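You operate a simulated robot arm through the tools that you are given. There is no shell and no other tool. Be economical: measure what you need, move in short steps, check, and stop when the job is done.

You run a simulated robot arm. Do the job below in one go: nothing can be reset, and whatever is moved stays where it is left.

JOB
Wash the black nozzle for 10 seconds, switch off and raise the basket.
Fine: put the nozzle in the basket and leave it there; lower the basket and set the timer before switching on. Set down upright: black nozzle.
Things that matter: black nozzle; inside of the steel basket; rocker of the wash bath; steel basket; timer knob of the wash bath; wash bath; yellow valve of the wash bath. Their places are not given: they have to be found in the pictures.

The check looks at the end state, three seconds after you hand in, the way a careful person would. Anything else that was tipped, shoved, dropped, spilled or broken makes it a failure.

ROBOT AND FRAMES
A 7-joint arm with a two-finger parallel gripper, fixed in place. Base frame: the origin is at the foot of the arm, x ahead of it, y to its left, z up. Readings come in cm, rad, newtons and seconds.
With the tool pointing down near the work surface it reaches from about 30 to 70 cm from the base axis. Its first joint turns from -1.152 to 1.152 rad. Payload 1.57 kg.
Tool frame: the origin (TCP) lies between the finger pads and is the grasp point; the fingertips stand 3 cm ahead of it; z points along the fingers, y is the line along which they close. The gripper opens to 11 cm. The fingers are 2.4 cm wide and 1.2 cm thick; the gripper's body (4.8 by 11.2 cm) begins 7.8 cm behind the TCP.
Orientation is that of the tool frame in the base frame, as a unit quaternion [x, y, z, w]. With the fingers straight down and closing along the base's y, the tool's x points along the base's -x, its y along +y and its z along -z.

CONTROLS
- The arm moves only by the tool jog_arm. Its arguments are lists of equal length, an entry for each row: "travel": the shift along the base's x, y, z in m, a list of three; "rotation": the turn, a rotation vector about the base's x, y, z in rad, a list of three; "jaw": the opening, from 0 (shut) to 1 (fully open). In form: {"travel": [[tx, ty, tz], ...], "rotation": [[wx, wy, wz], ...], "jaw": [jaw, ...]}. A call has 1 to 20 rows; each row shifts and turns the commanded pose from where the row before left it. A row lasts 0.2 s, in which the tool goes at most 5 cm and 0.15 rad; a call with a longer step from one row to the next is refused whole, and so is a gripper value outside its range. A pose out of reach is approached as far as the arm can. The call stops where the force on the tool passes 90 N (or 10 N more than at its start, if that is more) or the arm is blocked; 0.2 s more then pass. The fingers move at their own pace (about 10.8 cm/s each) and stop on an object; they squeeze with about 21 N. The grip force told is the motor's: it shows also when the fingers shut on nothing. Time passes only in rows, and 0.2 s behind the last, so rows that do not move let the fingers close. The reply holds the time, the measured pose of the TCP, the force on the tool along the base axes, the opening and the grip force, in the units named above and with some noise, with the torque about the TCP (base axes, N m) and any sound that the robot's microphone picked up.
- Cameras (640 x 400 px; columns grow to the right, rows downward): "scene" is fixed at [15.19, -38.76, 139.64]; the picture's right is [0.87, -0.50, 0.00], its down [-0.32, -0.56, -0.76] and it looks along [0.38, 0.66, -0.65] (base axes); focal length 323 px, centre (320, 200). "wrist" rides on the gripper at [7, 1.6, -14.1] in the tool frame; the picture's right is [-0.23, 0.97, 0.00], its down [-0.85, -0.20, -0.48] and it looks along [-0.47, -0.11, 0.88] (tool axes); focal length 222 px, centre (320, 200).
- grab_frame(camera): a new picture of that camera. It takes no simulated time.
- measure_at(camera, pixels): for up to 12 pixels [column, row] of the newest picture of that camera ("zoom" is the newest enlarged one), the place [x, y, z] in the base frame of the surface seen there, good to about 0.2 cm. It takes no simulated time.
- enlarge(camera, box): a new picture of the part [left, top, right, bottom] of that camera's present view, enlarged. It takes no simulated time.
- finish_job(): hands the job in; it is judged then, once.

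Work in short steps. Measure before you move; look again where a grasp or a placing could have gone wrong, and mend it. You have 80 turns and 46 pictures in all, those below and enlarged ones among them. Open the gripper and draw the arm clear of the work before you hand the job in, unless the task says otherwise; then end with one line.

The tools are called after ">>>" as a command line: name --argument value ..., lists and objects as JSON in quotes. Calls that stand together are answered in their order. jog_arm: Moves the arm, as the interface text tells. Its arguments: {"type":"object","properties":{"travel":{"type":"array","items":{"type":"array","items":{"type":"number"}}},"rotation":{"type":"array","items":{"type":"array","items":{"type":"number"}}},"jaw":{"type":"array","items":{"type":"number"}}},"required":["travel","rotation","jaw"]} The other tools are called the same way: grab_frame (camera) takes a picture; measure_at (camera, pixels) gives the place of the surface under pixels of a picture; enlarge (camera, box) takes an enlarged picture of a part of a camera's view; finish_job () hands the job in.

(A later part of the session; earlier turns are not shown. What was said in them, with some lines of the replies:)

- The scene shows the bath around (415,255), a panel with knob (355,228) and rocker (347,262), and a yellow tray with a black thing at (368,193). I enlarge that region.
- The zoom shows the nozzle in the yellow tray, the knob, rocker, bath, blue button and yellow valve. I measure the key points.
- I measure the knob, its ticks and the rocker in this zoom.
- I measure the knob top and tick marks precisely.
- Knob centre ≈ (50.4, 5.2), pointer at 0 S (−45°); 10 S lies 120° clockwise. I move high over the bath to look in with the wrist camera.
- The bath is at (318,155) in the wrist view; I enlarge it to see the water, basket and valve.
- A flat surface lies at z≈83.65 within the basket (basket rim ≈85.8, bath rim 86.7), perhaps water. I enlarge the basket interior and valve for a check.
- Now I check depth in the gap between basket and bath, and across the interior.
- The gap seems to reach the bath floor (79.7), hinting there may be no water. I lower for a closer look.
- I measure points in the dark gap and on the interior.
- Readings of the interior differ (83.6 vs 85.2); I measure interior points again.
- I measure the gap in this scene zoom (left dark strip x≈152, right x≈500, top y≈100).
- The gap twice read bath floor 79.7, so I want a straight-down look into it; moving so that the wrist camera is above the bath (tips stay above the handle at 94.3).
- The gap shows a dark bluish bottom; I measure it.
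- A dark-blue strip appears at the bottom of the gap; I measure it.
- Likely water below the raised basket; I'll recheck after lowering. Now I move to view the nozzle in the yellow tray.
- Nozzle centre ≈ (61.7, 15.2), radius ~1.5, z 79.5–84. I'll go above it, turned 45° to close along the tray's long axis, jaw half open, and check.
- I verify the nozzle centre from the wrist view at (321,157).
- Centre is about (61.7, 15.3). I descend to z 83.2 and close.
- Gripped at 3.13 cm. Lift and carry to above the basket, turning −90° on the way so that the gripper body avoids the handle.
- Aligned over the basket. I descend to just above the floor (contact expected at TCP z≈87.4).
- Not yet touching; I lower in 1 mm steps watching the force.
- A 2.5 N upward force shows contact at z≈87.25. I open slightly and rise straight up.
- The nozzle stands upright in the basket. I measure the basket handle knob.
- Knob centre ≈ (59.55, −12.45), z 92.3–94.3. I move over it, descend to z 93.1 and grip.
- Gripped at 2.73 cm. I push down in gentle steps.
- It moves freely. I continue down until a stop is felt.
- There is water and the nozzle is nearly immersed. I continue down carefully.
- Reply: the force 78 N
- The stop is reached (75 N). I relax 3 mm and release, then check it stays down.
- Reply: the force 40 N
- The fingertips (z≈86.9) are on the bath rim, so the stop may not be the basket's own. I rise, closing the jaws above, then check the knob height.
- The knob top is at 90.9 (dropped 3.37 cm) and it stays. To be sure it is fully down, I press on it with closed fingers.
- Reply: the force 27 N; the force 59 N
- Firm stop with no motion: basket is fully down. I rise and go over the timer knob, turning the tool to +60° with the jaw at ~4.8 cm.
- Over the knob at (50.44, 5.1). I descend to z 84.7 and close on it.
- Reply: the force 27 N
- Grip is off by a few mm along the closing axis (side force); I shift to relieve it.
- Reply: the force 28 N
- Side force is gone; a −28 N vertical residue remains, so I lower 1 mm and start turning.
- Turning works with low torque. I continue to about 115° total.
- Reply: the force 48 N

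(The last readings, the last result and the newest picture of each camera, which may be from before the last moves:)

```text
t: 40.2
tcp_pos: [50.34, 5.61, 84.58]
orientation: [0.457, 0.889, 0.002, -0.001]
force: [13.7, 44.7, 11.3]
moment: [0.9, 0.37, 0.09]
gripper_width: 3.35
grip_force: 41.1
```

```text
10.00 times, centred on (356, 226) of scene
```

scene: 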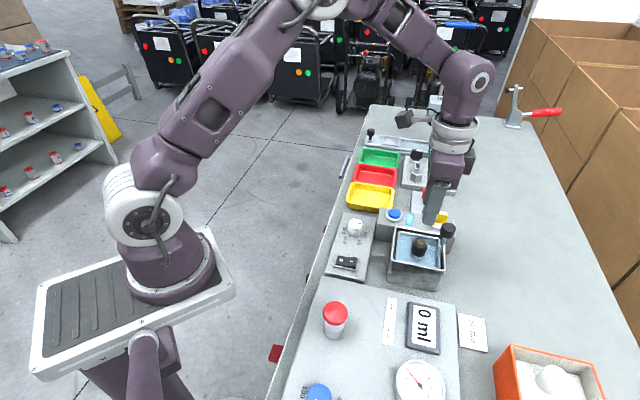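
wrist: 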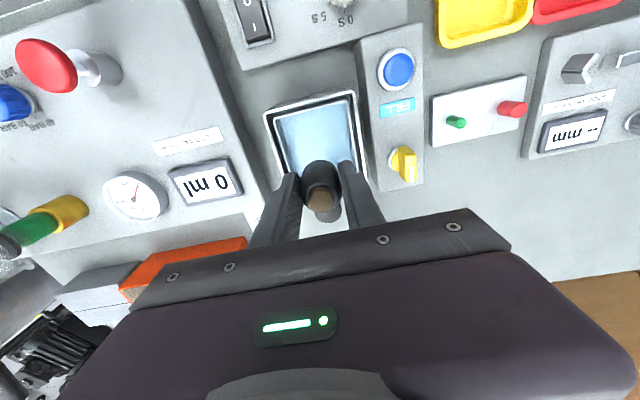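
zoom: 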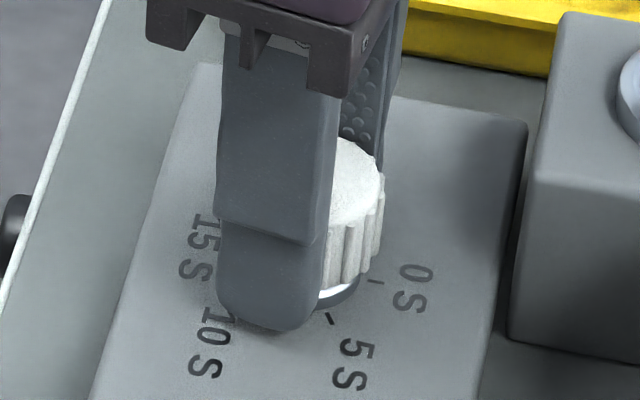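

Turned 114.5°; I relieve the side force, finish the last 5.5°, release and rise to read the pointer.

>>> jog_arm --travel '[[0.001, 0.003, 0], [0, 0, 0], [0, 0, 0], [0, 0, 0], [0, 0, 0], [0, 0, 0.02], [0, 0, 0.03], [0, 0, 0.03], [-0.02, 0.03, 0.02], [-0.02, 0.03, 0.02]]' --rotation '[[0, 0, -0.05], [0, 0, -0.046], [0, 0, 0], [0, 0, 0], [0, 0, 0], [0, 0, 0], [0, 0, 0], [0, 0, 0], [0, 0, 0], [0, 0, 0]]' --jaw '[0.1, 0.1, 0.1, 0.44, 0.44, 0.44, 0.44, 0.44, 0.44, 0.44]'

>>> enlarge --camera "scene" --box '[332, 211, 380, 241]'

```text
t: 42.4
tcp_pos: [46.17, 11.74, 96.66]
orientation: [0.5, 0.866, 0.001, 0.001]
force: [0.0, -0.4, 0.2]
moment: [-0.03, -0.04, -0.01]
gripper_width: 4.85
grip_force: 0.1
```

```text
13.33 times, centred on (356, 226) of scene
```

zoom: 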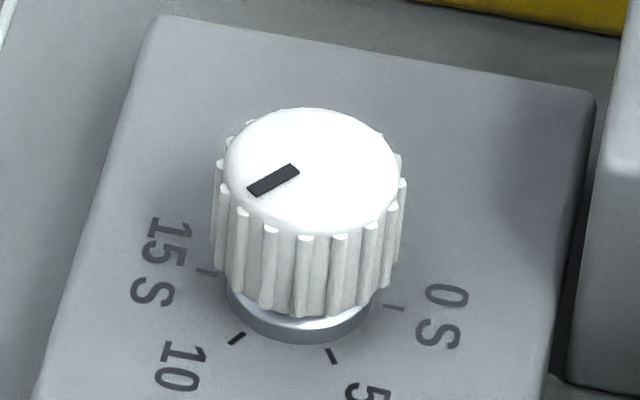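

I measure the pointer line and knob centre again.

>>> measure_at --camera "zoom" --pixels '[[254, 190], [295, 170], [312, 112], [313, 230], [228, 170], [396, 170], [275, 180], [238, 338], [333, 358], [393, 308], [206, 272]]'

```text
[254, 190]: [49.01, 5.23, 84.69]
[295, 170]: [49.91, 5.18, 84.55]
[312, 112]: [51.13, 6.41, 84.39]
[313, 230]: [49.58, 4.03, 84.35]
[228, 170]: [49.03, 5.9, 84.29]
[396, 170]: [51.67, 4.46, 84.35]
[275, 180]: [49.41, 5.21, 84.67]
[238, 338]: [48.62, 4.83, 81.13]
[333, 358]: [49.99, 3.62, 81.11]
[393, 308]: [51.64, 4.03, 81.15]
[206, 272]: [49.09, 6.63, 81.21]
```

Pixel geometry puts the pointer ≈10° past 10 S (about −175° vs −165°). I regrasp centred at (50.45, 5.4) and turn back 0.17 rad.

>>> jog_arm --travel '[[0.02, -0.03, 0], [0.0228, -0.0334, 0], [0, 0, -0.03], [0, 0, -0.03], [0, 0, -0.03], [0, 0, -0.03], [0, 0, 0], [0, 0, 0], [0, 0, 0], [0, 0, 0]]' --rotation '[[0, 0, 0], [0, 0, 0], [0, 0, 0], [0, 0, 0], [0, 0, 0], [0, 0, 0], [0, 0, 0], [0, 0, 0], [0, 0, 0], [0, 0, 0]]' --jaw '[0.44, 0.44, 0.44, 0.44, 0.44, 0.44, 0.44, 0.1, 0.1, 0.1]'

>>> enlarge --camera "scene" --box '[332, 211, 380, 241]'

```text
t: 44.6
tcp_pos: [50.46, 5.21, 84.52]
orientation: [0.499, 0.867, -0.001, 0.0]
force: [-4.1, -3.8, -10.6]
moment: [-0.07, -0.29, 0.0]
gripper_width: 3.36
grip_force: 41.7
```

```text
13.33 times, centred on (356, 226) of scene
```

zoom: 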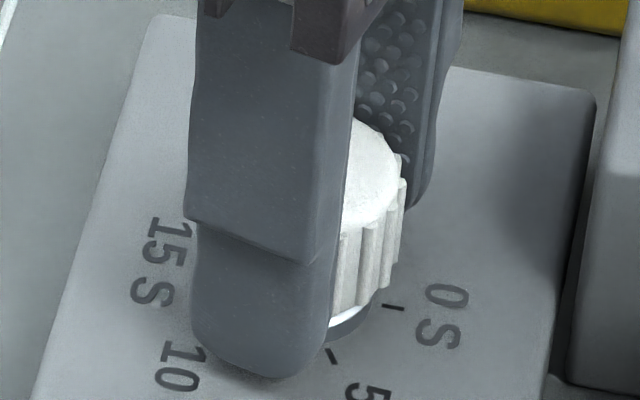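

Well centred (small force). Turn back +0.17 rad, release, rise aside and look.

>>> jog_arm --travel '[[0, 0, 0], [0, 0, 0], [0, 0, 0], [0, 0, 0], [0, 0, 0], [0, 0, 0.02], [0, 0, 0.03], [0, 0, 0.03], [-0.02, 0.03, 0.02], [-0.02, 0.03, 0.02]]' --rotation '[[0, 0, 0.085], [0, 0, 0.085], [0, 0, 0], [0, 0, 0], [0, 0, 0], [0, 0, 0], [0, 0, 0], [0, 0, 0], [0, 0, 0], [0, 0, 0]]' --jaw '[0.1, 0.1, 0.1, 0.44, 0.44, 0.44, 0.44, 0.44, 0.44, 0.44]'

>>> enlarge --camera "scene" --box '[332, 211, 380, 241]'

```text
t: 46.8
tcp_pos: [46.45, 11.26, 96.52]
orientation: [0.425, 0.905, 0.0, 0.0]
force: [0.0, -0.7, 0.1]
moment: [-0.02, 0.0, 0.0]
gripper_width: 4.84
grip_force: 0.1
```

```text
13.33 times, centred on (356, 226) of scene
```

zoom: 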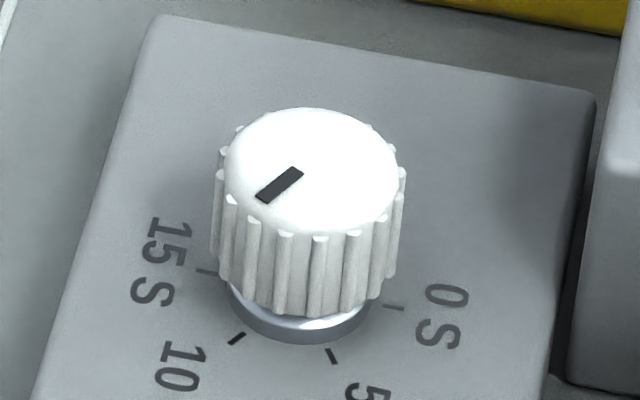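

The pointer is now on 10 S (slope matches −165°). Next I measure rocker geometry in an enlargement.

>>> enlarge --camera "scene" --box '[328, 248, 368, 280]'

```text
12.50 times, centred on (348, 264) of scene
```

zoom: 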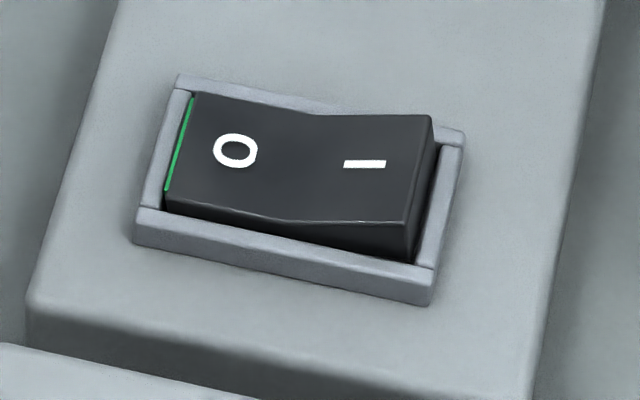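

>>> measure_at --camera "zoom" --pixels '[[235, 150], [365, 163], [420, 160], [190, 145], [300, 165], [450, 200], [160, 150], [300, 242], [390, 215], [425, 122], [410, 200], [60, 280]]'

```text
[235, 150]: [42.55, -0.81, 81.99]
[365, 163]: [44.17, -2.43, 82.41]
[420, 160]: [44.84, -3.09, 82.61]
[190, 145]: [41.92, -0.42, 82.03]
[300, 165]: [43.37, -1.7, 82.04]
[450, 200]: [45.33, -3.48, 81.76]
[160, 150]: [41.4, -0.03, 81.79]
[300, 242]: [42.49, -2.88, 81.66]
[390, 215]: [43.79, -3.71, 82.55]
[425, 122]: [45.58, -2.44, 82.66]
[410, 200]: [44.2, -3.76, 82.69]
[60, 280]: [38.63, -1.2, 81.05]
```

Rocker centre (43.4, −1.75); I end at ~(44.8, −3.1), z 82.6. With closed fingers I go above (44.45, −2.8), then near.

>>> jog_arm --travel '[[-0.004, -0.028, 0], [-0.004, -0.028, 0], [-0.004, -0.028, 0], [-0.004, -0.028, 0], [-0.004, -0.0286, 0], [0, 0, -0.03], [0, 0, -0.03], [0, 0, -0.035], [0, 0, 0]]' --rotation '[[0, 0, 0.03], [0, 0, 0.03], [0, 0, 0.03], [0, 0, 0], [0, 0, 0], [0, 0, 0], [0, 0, 0], [0, 0, 0], [0, 0, 0]]' --jaw '[0.1, 0, 0, 0, 0, 0, 0, 0, 0]'

>>> enlarge --camera "scene" --box '[318, 233, 378, 283]'

```text
t: 48.8
tcp_pos: [44.56, -2.7, 87.11]
orientation: [0.383, 0.924, -0.001, 0.0]
force: [0.0, 0.0, 0.1]
moment: [-0.05, 0.01, -0.03]
gripper_width: 0.0
grip_force: 20.9
```

```text
8.00 times, centred on (348, 258) of scene
```

zoom: 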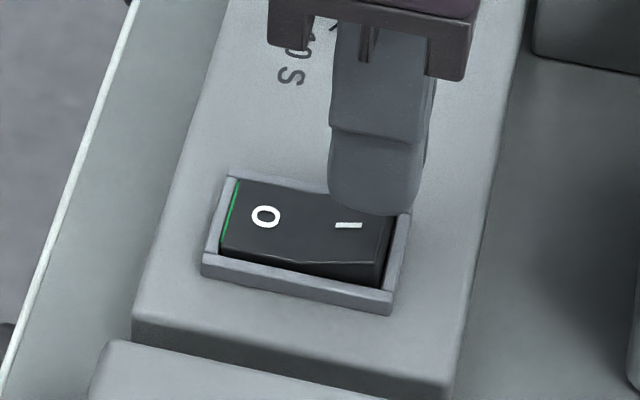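

Aligned over I. I press down to tip z ≈ 81.95 and rise again.

>>> jog_arm --travel '[[0, 0, -0.013], [0, 0, -0.005], [0, 0, -0.004], [0, 0, 0.01]]' --rotation '[[0, 0, 0], [0, 0, 0], [0, 0, 0], [0, 0, 0]]' --jaw '[0, 0, 0, 0]'

>>> enlarge --camera "scene" --box '[318, 233, 378, 283]'

```text
t: 49.8
tcp_pos: [44.47, -2.82, 85.82]
orientation: [0.383, 0.924, 0.0, 0.0]
force: [-0.6, 0.0, 0.5]
moment: [0.0, 0.01, -0.02]
gripper_width: 0.0
grip_force: 21.2
```

```text
8.00 times, centred on (348, 258) of scene
```

zoom: 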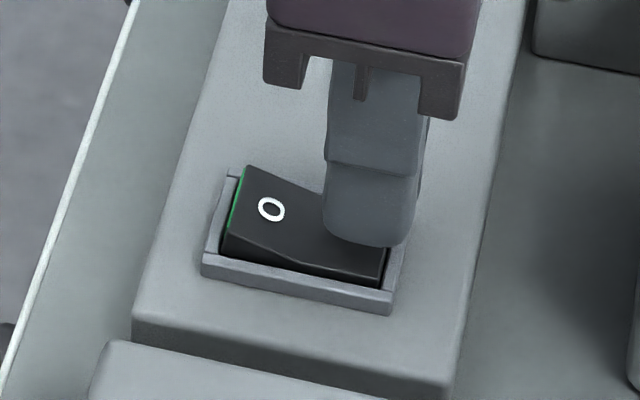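

The rocker flipped to I (t≈49.3). I rise, move above the O end and wait.

>>> jog_arm --travel '[[0, 0, 0.014], [-0.0105, 0.0105, 0], [-0.0105, 0.0105, 0], [0, 0, 0], [0, 0, 0], [0, 0, 0], [0, 0, 0], [0, 0, 0], [0, 0, 0], [0, 0, 0], [0, 0, 0], [0, 0, 0]]' --rotation '[[0, 0, 0], [0, 0, 0], [0, 0, 0], [0, 0, 0], [0, 0, 0], [0, 0, 0], [0, 0, 0], [0, 0, 0], [0, 0, 0], [0, 0, 0], [0, 0, 0], [0, 0, 0]]' --jaw '[0, 0, 0, 0, 0, 0, 0, 0, 0, 0, 0, 0]'

>>> enlarge --camera "scene" --box '[330, 200, 460, 290]'

```text
t: 52.4
tcp_pos: [42.49, -0.55, 87.27]
orientation: [0.383, 0.924, 0.001, 0.0]
force: [0.4, 0.9, 0.6]
moment: [0.01, -0.03, -0.01]
gripper_width: 0.0
grip_force: 21.6
```

```text
4.44 times, centred on (395, 245) of scene
```

zoom: 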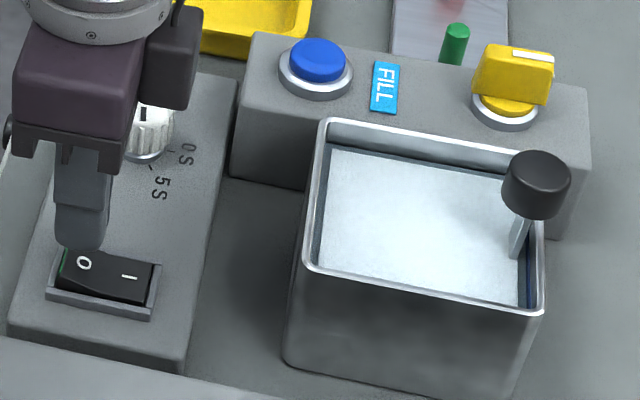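

The water is churning white: it's washing. I wait on.

>>> jog_arm --travel '[[0, 0, 0], [0, 0, 0], [0, 0, 0], [0, 0, 0], [0, 0, 0], [0, 0, 0], [0, 0, 0], [0, 0, 0], [0, 0, 0], [0, 0, 0], [0, 0, 0], [0, 0, 0], [0, 0, 0], [0, 0, 0], [0, 0, 0], [0, 0, 0], [0, 0, 0]]' --rotation '[[0, 0, 0], [0, 0, 0], [0, 0, 0], [0, 0, 0], [0, 0, 0], [0, 0, 0], [0, 0, 0], [0, 0, 0], [0, 0, 0], [0, 0, 0], [0, 0, 0], [0, 0, 0], [0, 0, 0], [0, 0, 0], [0, 0, 0], [0, 0, 0], [0, 0, 0]]' --jaw '[0, 0, 0, 0, 0, 0, 0, 0, 0, 0, 0, 0, 0, 0, 0, 0, 0]'

>>> jog_arm --travel '[[0, 0, 0], [0, 0, 0], [0, 0, 0], [0, 0, 0], [0, 0, 0], [0, 0, 0], [0, 0, 0], [0, 0, 0], [0, 0, 0], [0, 0, 0], [0, 0, 0], [0, 0, 0], [0, 0, 0], [0, 0, 0], [0, 0, 0]]' --rotation '[[0, 0, 0], [0, 0, 0], [0, 0, 0], [0, 0, 0], [0, 0, 0], [0, 0, 0], [0, 0, 0], [0, 0, 0], [0, 0, 0], [0, 0, 0], [0, 0, 0], [0, 0, 0], [0, 0, 0], [0, 0, 0], [0, 0, 0]]' --jaw '[0, 0, 0, 0, 0, 0, 0, 0, 0, 0, 0, 0, 0, 0, 0]'

>>> enlarge --camera "scene" --box '[330, 200, 460, 290]'

```text
t: 56.0
tcp_pos: [42.37, -0.6, 87.29]
orientation: [0.382, 0.924, 0.0, 0.0]
force: [-0.7, 0.4, 0.6]
moment: [0.03, 0.0, 0.02]
gripper_width: 0.0
grip_force: 20.3
```

```text
t: 59.2
tcp_pos: [42.4, -0.52, 87.29]
orientation: [0.382, 0.924, 0.0, 0.0]
force: [0.3, 0.4, 0.1]
moment: [-0.03, 0.02, 0.03]
gripper_width: 0.0
grip_force: 21.2
```

```text
4.44 times, centred on (395, 245) of scene
```

zoom: 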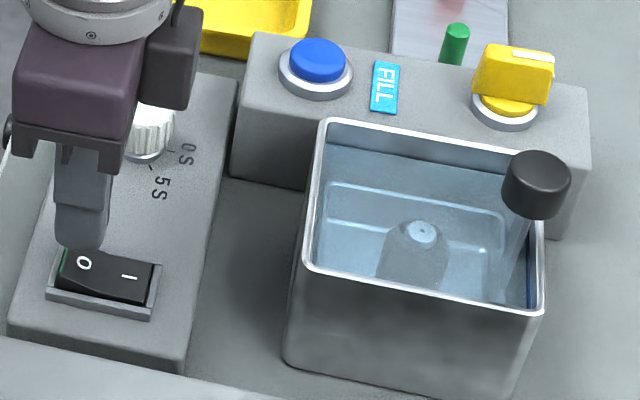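

The bath has stopped by itself at ~10 s and the nozzle's tip is clean. I press O.

>>> jog_arm --travel '[[0, 0, -0.015], [0, 0, -0.005], [0, 0, -0.004], [0, 0, 0.01], [0, 0, 0.03], [0, 0, 0.04], [0, 0, 0.04]]' --rotation '[[0, 0, 0], [0, 0, 0], [0, 0, 0], [0, 0, 0], [0, 0, 0], [0, 0, 0], [0, 0, 0]]' --jaw '[0, 0, 0, 0, 0, 0, 0]'

>>> enlarge --camera "scene" --box '[318, 203, 398, 283]'

```text
t: 60.0
tcp_pos: [42.38, -0.59, 85.22]
orientation: [0.382, 0.924, 0.003, -0.001]
force: [-9.1, 1.5, 29.3]
moment: [-0.25, 0.03, 0.09]
gripper_width: 0.0
grip_force: 20.4
stopped in row 4: the force on the tool passed its limit (the readings are from after the stop); the commanded pose is now the measured one
```

```text
5.00 times, centred on (358, 243) of scene
```

zoom: 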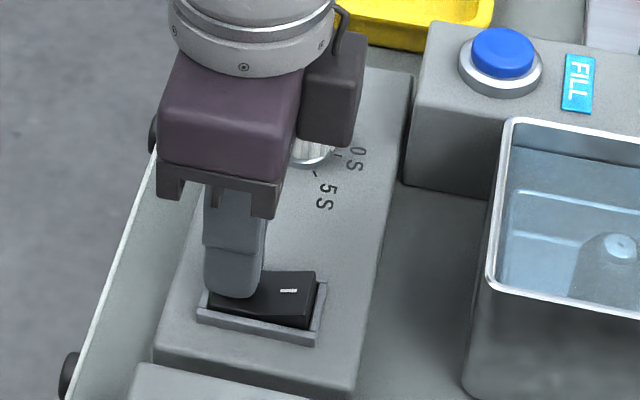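

The rocker is back at O. I rise and go over the basket handle, opening the jaw.

>>> jog_arm --travel '[[0, 0, 0.03], [0, 0, 0.04], [0, 0, 0.04], [0, 0, 0.02], [0.0342, -0.0235, 0], [0.0342, -0.0235, 0], [0.0342, -0.0235, 0], [0.0342, -0.0235, 0], [0.0342, -0.0235, 0], [0, 0, 0]]' --rotation '[[0, 0, 0], [0, 0, 0], [0, 0, 0], [0, 0, 0], [0, 0, 0], [0, 0, 0], [0, 0, 0], [0, 0, 0], [0, 0, 0], [0, 0, 0]]' --jaw '[0, 0, 0, 0, 0.2, 0.45, 0.45, 0.45, 0.45, 0.45]'

>>> enlarge --camera "scene" --box '[320, 190, 460, 290]'

```text
t: 62.2
tcp_pos: [59.62, -12.45, 98.2]
orientation: [0.383, 0.924, 0.001, 0.0]
force: [-0.5, 0.2, 0.1]
moment: [-0.01, -0.01, -0.03]
gripper_width: 4.95
grip_force: 0.0
```

```text
4.00 times, centred on (390, 240) of scene
```

zoom: 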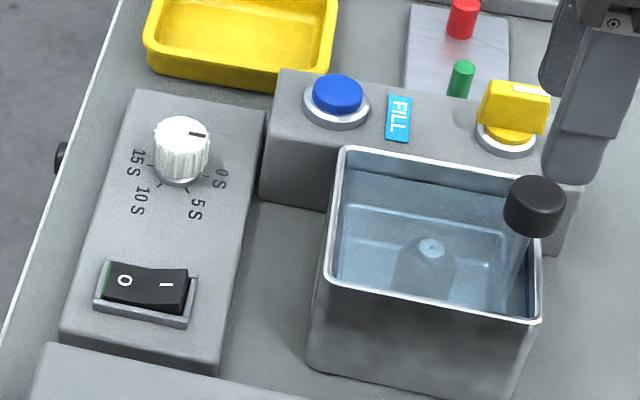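

Rocker at O, timer has run back to 0 S. I descend on the handle to z 90.6 and grip.

>>> jog_arm --travel '[[0, 0, -0.025], [0, 0, -0.025], [0, 0, -0.025], [0, 0, 0], [0, 0, 0], [0, 0, 0], [0, 0, 0]]' --rotation '[[0, 0, 0], [0, 0, 0], [0, 0, 0], [0, 0, 0], [0, 0, 0], [0, 0, 0], [0, 0, 0]]' --jaw '[0.45, 0.45, 0.45, 0.45, 0.1, 0.1, 0.1]'

```text
t: 63.8
tcp_pos: [59.64, -12.27, 90.64]
orientation: [0.383, 0.924, 0.003, 0.001]
force: [10.7, 7.4, -2.8]
moment: [-0.11, -0.07, -0.01]
gripper_width: 2.7
grip_force: 38.2
```

Gripped. I raise slowly by 3.3 cm.

>>> jog_arm --travel '[[0, 0, 0.003], [0, 0, 0.003], [0, 0, 0.003], [0, 0, 0.003], [0, 0, 0.003], [0, 0, 0.003], [0, 0, 0.003], [0, 0, 0.003], [0, 0, 0.003], [0, 0, 0.003], [0, 0, 0.002], [0, 0, 0.001], [0, 0, 0]]' --rotation '[[0, 0, 0], [0, 0, 0], [0, 0, 0], [0, 0, 0], [0, 0, 0], [0, 0, 0], [0, 0, 0], [0, 0, 0], [0, 0, 0], [0, 0, 0], [0, 0, 0], [0, 0, 0], [0, 0, 0]]' --jaw '[0.1, 0.1, 0.1, 0.1, 0.1, 0.1, 0.1, 0.1, 0.1, 0.1, 0.1, 0.1, 0.1]'

>>> enlarge --camera "scene" --box '[380, 200, 460, 290]'

```text
t: 66.6
tcp_pos: [59.65, -12.25, 93.91]
orientation: [0.382, 0.924, 0.002, 0.001]
force: [16.5, 18.9, -2.1]
moment: [0.13, 0.0, -0.06]
gripper_width: 2.72
grip_force: 37.8
```

```text
4.44 times, centred on (420, 245) of scene
```

zoom: 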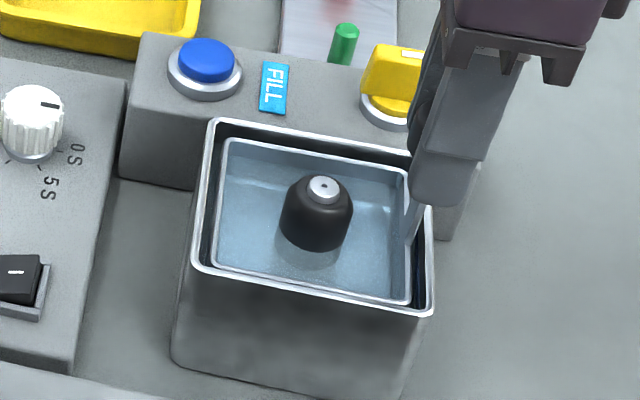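

The basket is up with the nozzle upright and its tip clean. I try a couple mm more to find the top stop.

>>> jog_arm --travel '[[0, 0, 0.001], [0, 0, 0.001], [0, 0, 0]]' --rotation '[[0, 0, 0], [0, 0, 0], [0, 0, 0]]' --jaw '[0.1, 0.1, 0.1]'

```text
t: 67.4
tcp_pos: [59.64, -12.28, 93.95]
orientation: [0.383, 0.924, 0.002, -0.001]
force: [22.3, 16.2, -28.6]
moment: [-0.25, -0.3, -0.01]
gripper_width: 2.71
grip_force: 37.8
```

The top stop is reached (−29 N). I ease off, release, rise and draw clear.

>>> jog_arm --travel '[[0, 0, -0.0015], [0, 0, 0], [0, 0, 0], [0, 0, 0], [0, 0, 0.01], [0, 0, 0.03], [0, 0, 0.04], [0, 0, 0.04], [-0.03, 0.03, 0.01], [-0.035, 0.03, 0], [-0.035, 0.03, 0], [-0.035, 0.03, 0], [-0.035, 0.03, 0], [0, 0, 0]]' --rotation '[[0, 0, 0], [0, 0, 0], [0, 0, 0], [0, 0, 0], [0, 0, 0], [0, 0, 0], [0, 0, 0], [0, 0, 0], [0, 0, 0], [0, 0, 0], [0, 0, 0], [0, 0, 0], [0, 0, 0], [0, 0, 0]]' --jaw '[0.1, 0.1, 0.45, 0.45, 0.45, 0.45, 0.45, 0.45, 0.6, 0.8, 1, 1, 1, 1]'

>>> enlarge --camera "scene" --box '[320, 170, 470, 290]'

```text
t: 70.4
tcp_pos: [42.4, 2.73, 107.03]
orientation: [0.383, 0.924, 0.002, 0.001]
force: [-0.2, 0.4, -1.3]
moment: [0.0, -0.01, 0.02]
gripper_width: 11.0
grip_force: 0.0
```

```text
3.33 times, centred on (395, 230) of scene
```

zoom: 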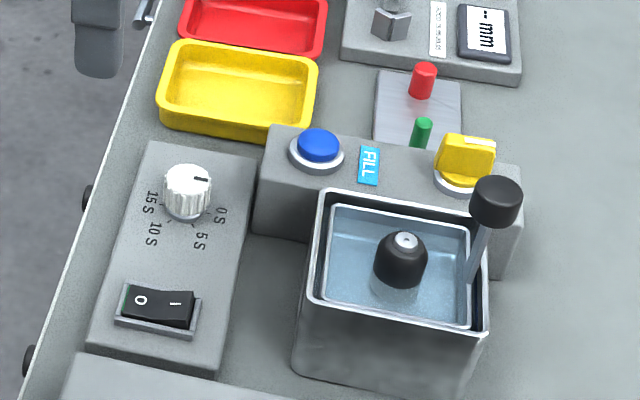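

The basket stays raised, the nozzle is upright in it, the rocker is at O and the arm is clear, so I hand in.

>>> finish_job

```text
The job is handed in.
```

The black nozzle had its 10 s wash and stands upright in the raised basket, with the bath switched off, the yellow valve left as it was and the arm clear.
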